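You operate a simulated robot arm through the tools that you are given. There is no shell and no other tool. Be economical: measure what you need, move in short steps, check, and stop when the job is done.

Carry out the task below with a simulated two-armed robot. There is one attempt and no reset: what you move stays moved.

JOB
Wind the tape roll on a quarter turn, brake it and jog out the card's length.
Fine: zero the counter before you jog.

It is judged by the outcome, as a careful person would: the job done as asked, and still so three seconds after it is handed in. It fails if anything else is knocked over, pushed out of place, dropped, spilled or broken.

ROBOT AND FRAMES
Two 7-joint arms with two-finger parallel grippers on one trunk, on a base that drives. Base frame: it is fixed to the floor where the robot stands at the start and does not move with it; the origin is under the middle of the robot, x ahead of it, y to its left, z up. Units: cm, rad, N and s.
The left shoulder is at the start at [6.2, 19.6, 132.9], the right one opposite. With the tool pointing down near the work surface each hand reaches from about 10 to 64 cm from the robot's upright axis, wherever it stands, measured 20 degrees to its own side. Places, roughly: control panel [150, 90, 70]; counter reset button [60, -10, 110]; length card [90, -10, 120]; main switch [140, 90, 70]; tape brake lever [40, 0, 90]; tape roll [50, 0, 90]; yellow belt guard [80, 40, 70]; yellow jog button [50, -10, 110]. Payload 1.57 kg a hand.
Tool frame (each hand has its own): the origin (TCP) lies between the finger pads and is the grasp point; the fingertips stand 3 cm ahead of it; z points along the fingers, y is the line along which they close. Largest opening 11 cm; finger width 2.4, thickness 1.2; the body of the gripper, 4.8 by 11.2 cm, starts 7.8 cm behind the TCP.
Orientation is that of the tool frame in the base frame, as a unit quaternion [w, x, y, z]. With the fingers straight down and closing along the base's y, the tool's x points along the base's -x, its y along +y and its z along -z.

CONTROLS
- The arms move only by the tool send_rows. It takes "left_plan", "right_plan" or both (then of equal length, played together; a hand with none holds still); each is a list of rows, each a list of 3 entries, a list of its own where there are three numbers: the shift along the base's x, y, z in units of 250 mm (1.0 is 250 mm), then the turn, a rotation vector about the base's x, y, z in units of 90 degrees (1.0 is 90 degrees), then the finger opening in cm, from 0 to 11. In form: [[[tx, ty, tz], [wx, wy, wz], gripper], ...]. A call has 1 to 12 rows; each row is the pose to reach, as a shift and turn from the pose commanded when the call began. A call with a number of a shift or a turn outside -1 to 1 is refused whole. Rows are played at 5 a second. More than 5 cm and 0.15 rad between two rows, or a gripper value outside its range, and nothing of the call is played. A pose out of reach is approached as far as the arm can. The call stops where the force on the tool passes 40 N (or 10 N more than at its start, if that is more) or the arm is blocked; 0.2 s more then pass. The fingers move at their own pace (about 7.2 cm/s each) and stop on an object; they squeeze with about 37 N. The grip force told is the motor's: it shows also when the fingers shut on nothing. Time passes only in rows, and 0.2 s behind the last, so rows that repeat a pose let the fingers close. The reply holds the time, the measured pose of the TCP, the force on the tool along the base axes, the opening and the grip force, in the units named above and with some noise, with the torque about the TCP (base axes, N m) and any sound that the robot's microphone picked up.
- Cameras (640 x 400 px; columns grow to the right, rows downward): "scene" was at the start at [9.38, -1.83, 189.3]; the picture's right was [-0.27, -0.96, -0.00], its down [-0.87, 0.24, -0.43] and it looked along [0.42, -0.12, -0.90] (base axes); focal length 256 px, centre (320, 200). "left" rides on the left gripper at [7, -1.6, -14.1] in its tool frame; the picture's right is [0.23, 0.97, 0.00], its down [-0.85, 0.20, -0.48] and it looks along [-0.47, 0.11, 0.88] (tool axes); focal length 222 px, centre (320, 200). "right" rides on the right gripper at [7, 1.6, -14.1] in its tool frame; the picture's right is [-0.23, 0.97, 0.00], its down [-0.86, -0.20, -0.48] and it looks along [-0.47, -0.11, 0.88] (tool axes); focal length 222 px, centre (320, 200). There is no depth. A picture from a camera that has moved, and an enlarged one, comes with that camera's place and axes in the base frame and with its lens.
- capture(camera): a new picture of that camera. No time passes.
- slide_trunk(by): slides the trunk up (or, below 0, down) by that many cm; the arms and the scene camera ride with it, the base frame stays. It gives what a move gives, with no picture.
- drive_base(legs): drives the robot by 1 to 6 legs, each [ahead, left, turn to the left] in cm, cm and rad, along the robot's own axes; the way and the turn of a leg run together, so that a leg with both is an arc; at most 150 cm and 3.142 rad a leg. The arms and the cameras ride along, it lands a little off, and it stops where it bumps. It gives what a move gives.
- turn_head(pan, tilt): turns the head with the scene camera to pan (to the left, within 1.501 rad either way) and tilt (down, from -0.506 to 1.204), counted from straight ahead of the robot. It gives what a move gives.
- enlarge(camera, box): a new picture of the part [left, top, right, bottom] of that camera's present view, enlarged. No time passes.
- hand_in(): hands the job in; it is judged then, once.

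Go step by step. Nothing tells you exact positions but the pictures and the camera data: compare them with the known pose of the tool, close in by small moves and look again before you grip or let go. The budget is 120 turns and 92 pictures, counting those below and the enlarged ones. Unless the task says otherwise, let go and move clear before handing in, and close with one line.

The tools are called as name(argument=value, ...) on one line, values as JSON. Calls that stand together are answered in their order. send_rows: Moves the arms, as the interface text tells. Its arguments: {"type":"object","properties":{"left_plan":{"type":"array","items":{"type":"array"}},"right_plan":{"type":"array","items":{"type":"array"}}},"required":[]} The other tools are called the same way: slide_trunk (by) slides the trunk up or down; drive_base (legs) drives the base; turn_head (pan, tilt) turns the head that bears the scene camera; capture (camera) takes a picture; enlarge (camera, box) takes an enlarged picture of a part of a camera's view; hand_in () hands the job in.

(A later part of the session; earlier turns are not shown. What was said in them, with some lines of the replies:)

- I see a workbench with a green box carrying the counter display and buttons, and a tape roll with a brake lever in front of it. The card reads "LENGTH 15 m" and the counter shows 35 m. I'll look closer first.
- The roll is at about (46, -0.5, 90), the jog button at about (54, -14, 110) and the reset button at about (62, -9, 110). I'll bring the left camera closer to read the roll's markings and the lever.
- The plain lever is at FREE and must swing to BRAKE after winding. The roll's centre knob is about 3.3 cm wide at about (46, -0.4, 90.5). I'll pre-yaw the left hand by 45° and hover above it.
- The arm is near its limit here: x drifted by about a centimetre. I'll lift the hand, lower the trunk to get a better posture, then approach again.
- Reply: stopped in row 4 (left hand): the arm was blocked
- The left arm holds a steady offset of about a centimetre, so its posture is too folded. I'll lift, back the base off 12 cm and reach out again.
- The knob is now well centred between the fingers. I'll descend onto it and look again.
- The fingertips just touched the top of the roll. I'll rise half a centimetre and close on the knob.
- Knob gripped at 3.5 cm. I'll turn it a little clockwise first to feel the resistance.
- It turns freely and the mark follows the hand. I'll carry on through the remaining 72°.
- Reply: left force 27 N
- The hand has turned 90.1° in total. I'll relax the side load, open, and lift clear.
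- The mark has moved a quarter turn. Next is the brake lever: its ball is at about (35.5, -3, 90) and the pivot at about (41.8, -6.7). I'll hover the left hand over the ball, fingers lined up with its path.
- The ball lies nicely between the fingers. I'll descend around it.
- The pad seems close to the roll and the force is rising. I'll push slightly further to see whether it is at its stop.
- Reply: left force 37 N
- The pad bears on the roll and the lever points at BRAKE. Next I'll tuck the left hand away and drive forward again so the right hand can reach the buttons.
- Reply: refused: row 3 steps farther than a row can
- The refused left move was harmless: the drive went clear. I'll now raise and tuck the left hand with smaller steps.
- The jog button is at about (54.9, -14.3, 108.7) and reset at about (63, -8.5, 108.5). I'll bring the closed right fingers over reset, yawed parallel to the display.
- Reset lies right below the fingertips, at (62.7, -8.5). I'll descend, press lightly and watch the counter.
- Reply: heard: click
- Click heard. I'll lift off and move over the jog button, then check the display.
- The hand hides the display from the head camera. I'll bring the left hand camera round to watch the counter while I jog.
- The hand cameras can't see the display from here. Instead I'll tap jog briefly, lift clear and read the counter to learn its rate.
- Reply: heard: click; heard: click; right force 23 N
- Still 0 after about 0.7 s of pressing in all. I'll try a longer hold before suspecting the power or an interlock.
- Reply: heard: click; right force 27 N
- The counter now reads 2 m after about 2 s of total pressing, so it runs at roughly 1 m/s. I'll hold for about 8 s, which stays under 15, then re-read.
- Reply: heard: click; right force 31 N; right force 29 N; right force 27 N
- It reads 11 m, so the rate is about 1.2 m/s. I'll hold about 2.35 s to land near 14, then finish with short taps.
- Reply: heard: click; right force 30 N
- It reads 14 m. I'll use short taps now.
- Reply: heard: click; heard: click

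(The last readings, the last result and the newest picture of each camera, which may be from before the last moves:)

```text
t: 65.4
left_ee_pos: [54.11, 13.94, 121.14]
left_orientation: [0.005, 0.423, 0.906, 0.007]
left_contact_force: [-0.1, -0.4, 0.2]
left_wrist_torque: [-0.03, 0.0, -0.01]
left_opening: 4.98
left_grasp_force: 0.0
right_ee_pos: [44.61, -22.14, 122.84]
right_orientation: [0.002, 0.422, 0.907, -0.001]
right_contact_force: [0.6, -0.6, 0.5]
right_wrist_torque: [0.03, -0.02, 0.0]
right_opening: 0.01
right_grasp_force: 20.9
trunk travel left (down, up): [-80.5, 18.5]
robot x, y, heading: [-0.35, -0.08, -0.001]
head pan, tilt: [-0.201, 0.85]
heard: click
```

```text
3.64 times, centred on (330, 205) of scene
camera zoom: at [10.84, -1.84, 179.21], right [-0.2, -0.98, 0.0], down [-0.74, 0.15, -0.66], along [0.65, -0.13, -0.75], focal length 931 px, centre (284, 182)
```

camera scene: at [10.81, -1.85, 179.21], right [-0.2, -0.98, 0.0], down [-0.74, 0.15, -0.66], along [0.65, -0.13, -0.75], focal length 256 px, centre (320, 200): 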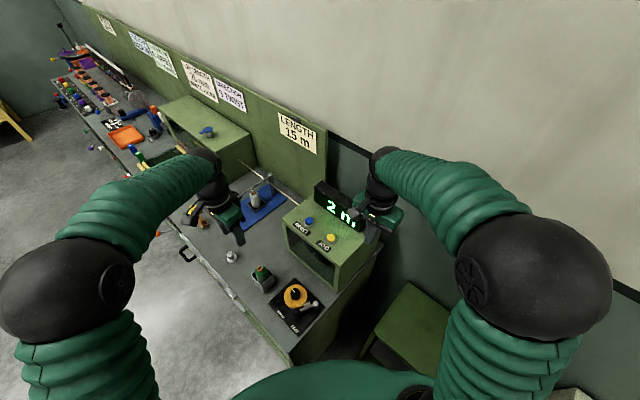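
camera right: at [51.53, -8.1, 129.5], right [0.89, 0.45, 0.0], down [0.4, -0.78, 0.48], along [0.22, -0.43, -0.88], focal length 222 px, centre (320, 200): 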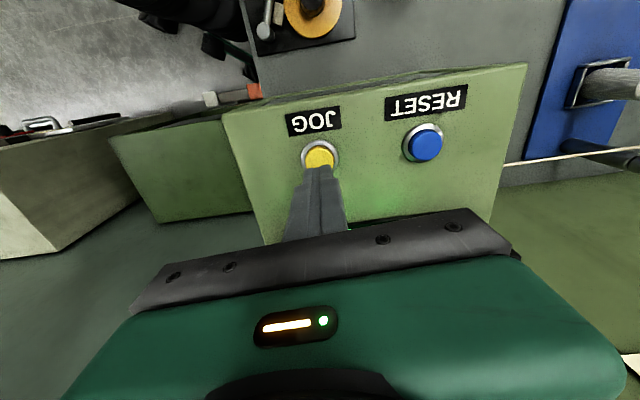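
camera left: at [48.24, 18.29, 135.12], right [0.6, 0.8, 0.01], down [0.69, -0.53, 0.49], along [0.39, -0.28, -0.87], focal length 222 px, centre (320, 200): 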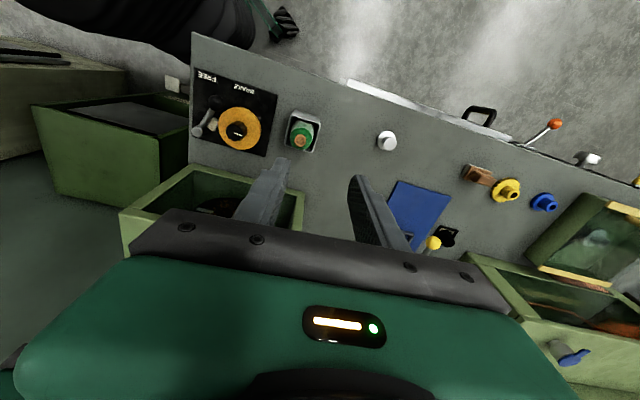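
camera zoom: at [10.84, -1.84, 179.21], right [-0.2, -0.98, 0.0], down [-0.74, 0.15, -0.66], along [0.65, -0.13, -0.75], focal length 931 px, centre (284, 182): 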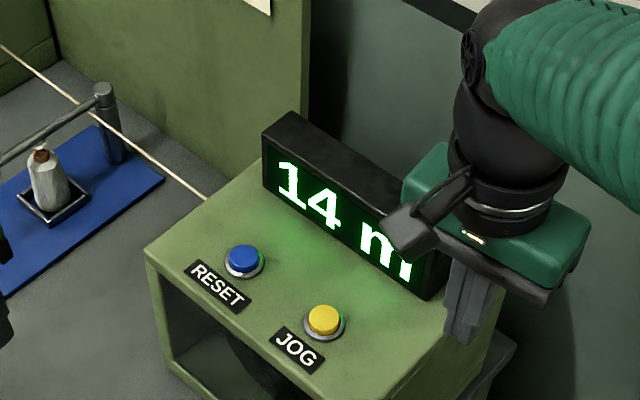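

Still 14. Another tap.

send_rows(right_plan=[[[0.08, 0.12, -0.04], [0, 0, 0], 0], [[0.18, 0.24, -0.08], [0, 0, 0], 0], [[0.3, 0.3, -0.14], [0, 0, 0], 0], [[0.4, 0.3, -0.26], [0, 0, 0], 0], [[0.396, 0.31, -0.41], [0, 0, 0], 0], [[0.396, 0.31, -0.465], [0, 0, 0], 0], [[0.396, 0.31, -0.38], [0, 0, 0], 0], [[0.4, 0.3, -0.215], [0, 0, 0], 0], [[0.29, 0.3, -0.12], [0, 0, 0], 0], [[0.17, 0.22, -0.07], [0, 0, 0], 0], [[0.07, 0.1, -0.03], [0, 0, 0], 0], [[0, 0, 0], [0, 0, 0], 0]])

enlarge(camera="scene", box=[260, 150, 400, 260])

```text
t: 68.0
left_ee_pos: [54.09, 14.01, 121.14]
left_orientation: [0.004, 0.424, 0.906, 0.007]
left_contact_force: [-0.7, 0.4, 0.0]
left_wrist_torque: [-0.02, 0.0, 0.04]
left_opening: 4.98
left_grasp_force: 0.1
right_ee_pos: [44.29, -22.21, 122.94]
right_orientation: [0.001, 0.423, 0.906, -0.001]
right_contact_force: [0.2, -0.5, -0.1]
right_wrist_torque: [-0.02, -0.02, 0.0]
right_opening: 0.0
right_grasp_force: 21.1
trunk travel left (down, up): [-80.5, 18.5]
robot x, y, heading: [0.05, 0.07, -0.002]
head pan, tilt: [-0.201, 0.85]
heard: click
```

```text
3.64 times, centred on (330, 205) of scene
camera zoom: at [10.85, -1.84, 179.21], right [-0.2, -0.98, 0.0], down [-0.74, 0.15, -0.66], along [0.65, -0.13, -0.75], focal length 931 px, centre (284, 182)
```

zoom: 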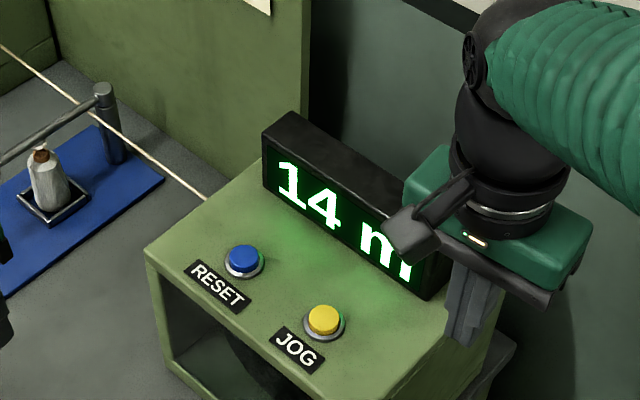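

send_rows(right_plan=[[[0.08, 0.12, -0.04], [0, 0, 0], 0], [[0.18, 0.24, -0.08], [0, 0, 0], 0], [[0.3, 0.3, -0.14], [0, 0, 0], 0], [[0.4, 0.3, -0.26], [0, 0, 0], 0], [[0.396, 0.31, -0.41], [0, 0, 0], 0], [[0.396, 0.31, -0.465], [0, 0, 0], 0], [[0.396, 0.31, -0.465], [0, 0, 0], 0], [[0.396, 0.31, -0.35], [0, 0, 0], 0], [[0.36, 0.3, -0.18], [0, 0, 0], 0], [[0.22, 0.26, -0.1], [0, 0, 0], 0], [[0.1, 0.13, -0.05], [0, 0, 0], 0], [[0, 0, 0], [0, 0, 0], 0]])

enlarge(camera="scene", box=[260, 150, 400, 260])

```text
t: 70.6
left_ee_pos: [54.11, 13.9, 121.2]
left_orientation: [0.005, 0.424, 0.905, 0.007]
left_contact_force: [-0.8, -0.1, -0.2]
left_wrist_torque: [0.01, -0.02, 0.02]
left_opening: 5.02
left_grasp_force: 0.0
right_ee_pos: [44.48, -22.12, 122.92]
right_orientation: [0.001, 0.422, 0.907, 0.0]
right_contact_force: [-0.6, 0.1, 0.2]
right_wrist_torque: [-0.02, -0.01, 0.01]
right_opening: 0.0
right_grasp_force: 21.6
trunk travel left (down, up): [-80.5, 18.5]
robot x, y, heading: [-0.61, -0.02, -0.002]
head pan, tilt: [-0.201, 0.85]
heard: click
```

```text
3.64 times, centred on (330, 205) of scene
camera zoom: at [10.79, -1.9, 179.21], right [-0.2, -0.98, 0.0], down [-0.74, 0.15, -0.66], along [0.65, -0.13, -0.75], focal length 931 px, centre (284, 182)
```

zoom: 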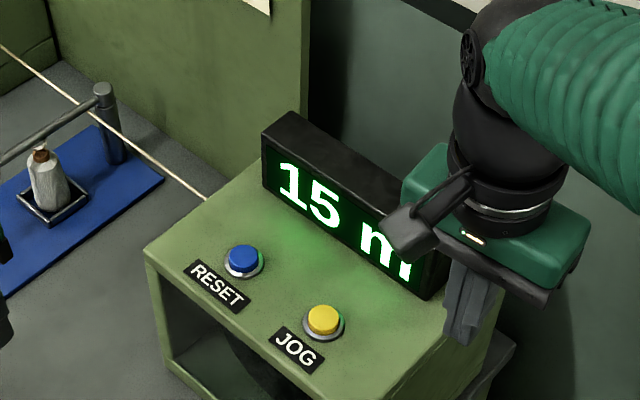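

The counter reads 15 m. A last check of the roll, brake and bench before handing in.

enlarge(camera="scene", box=[220, 250, 340, 350])

capture(camera="scene")

```text
4.00 times, centred on (280, 300) of scene
camera zoom: at [10.79, -1.9, 179.21], right [-0.2, -0.98, 0.0], down [-0.74, 0.15, -0.66], along [0.65, -0.13, -0.75], focal length 1024 px, centre (480, -200)
```

zoom: 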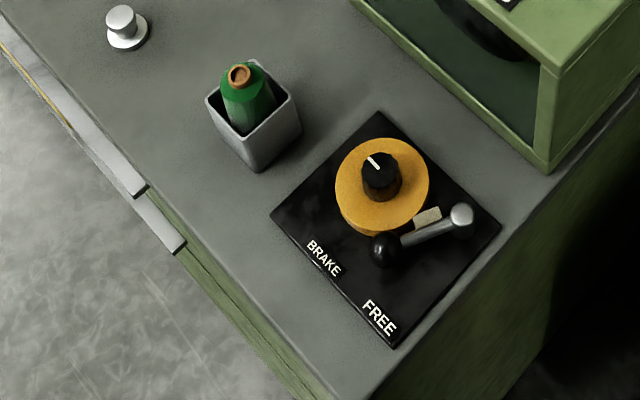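

```text
24 pictures are left
camera scene: at [10.79, -1.9, 179.21], right [-0.2, -0.98, 0.0], down [-0.74, 0.15, -0.66], along [0.65, -0.13, -0.75], focal length 256 px, centre (320, 200)
```

scene: 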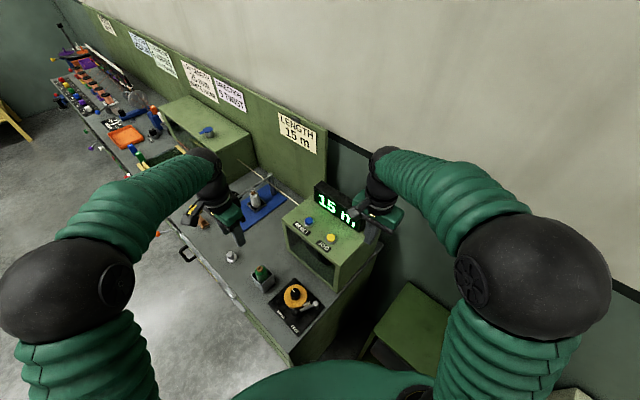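

The roll's mark sits a quarter turn on, the brake pad is on the roll, the counter shows 15 m, and both hands are clear. Handing in.

hand_in()

```text
The job is handed in.
```

I wound the tape roll a quarter turn clockwise (nothing on it marked a direction), set the brake, zeroed the counter and jogged out 15 m to match the card.
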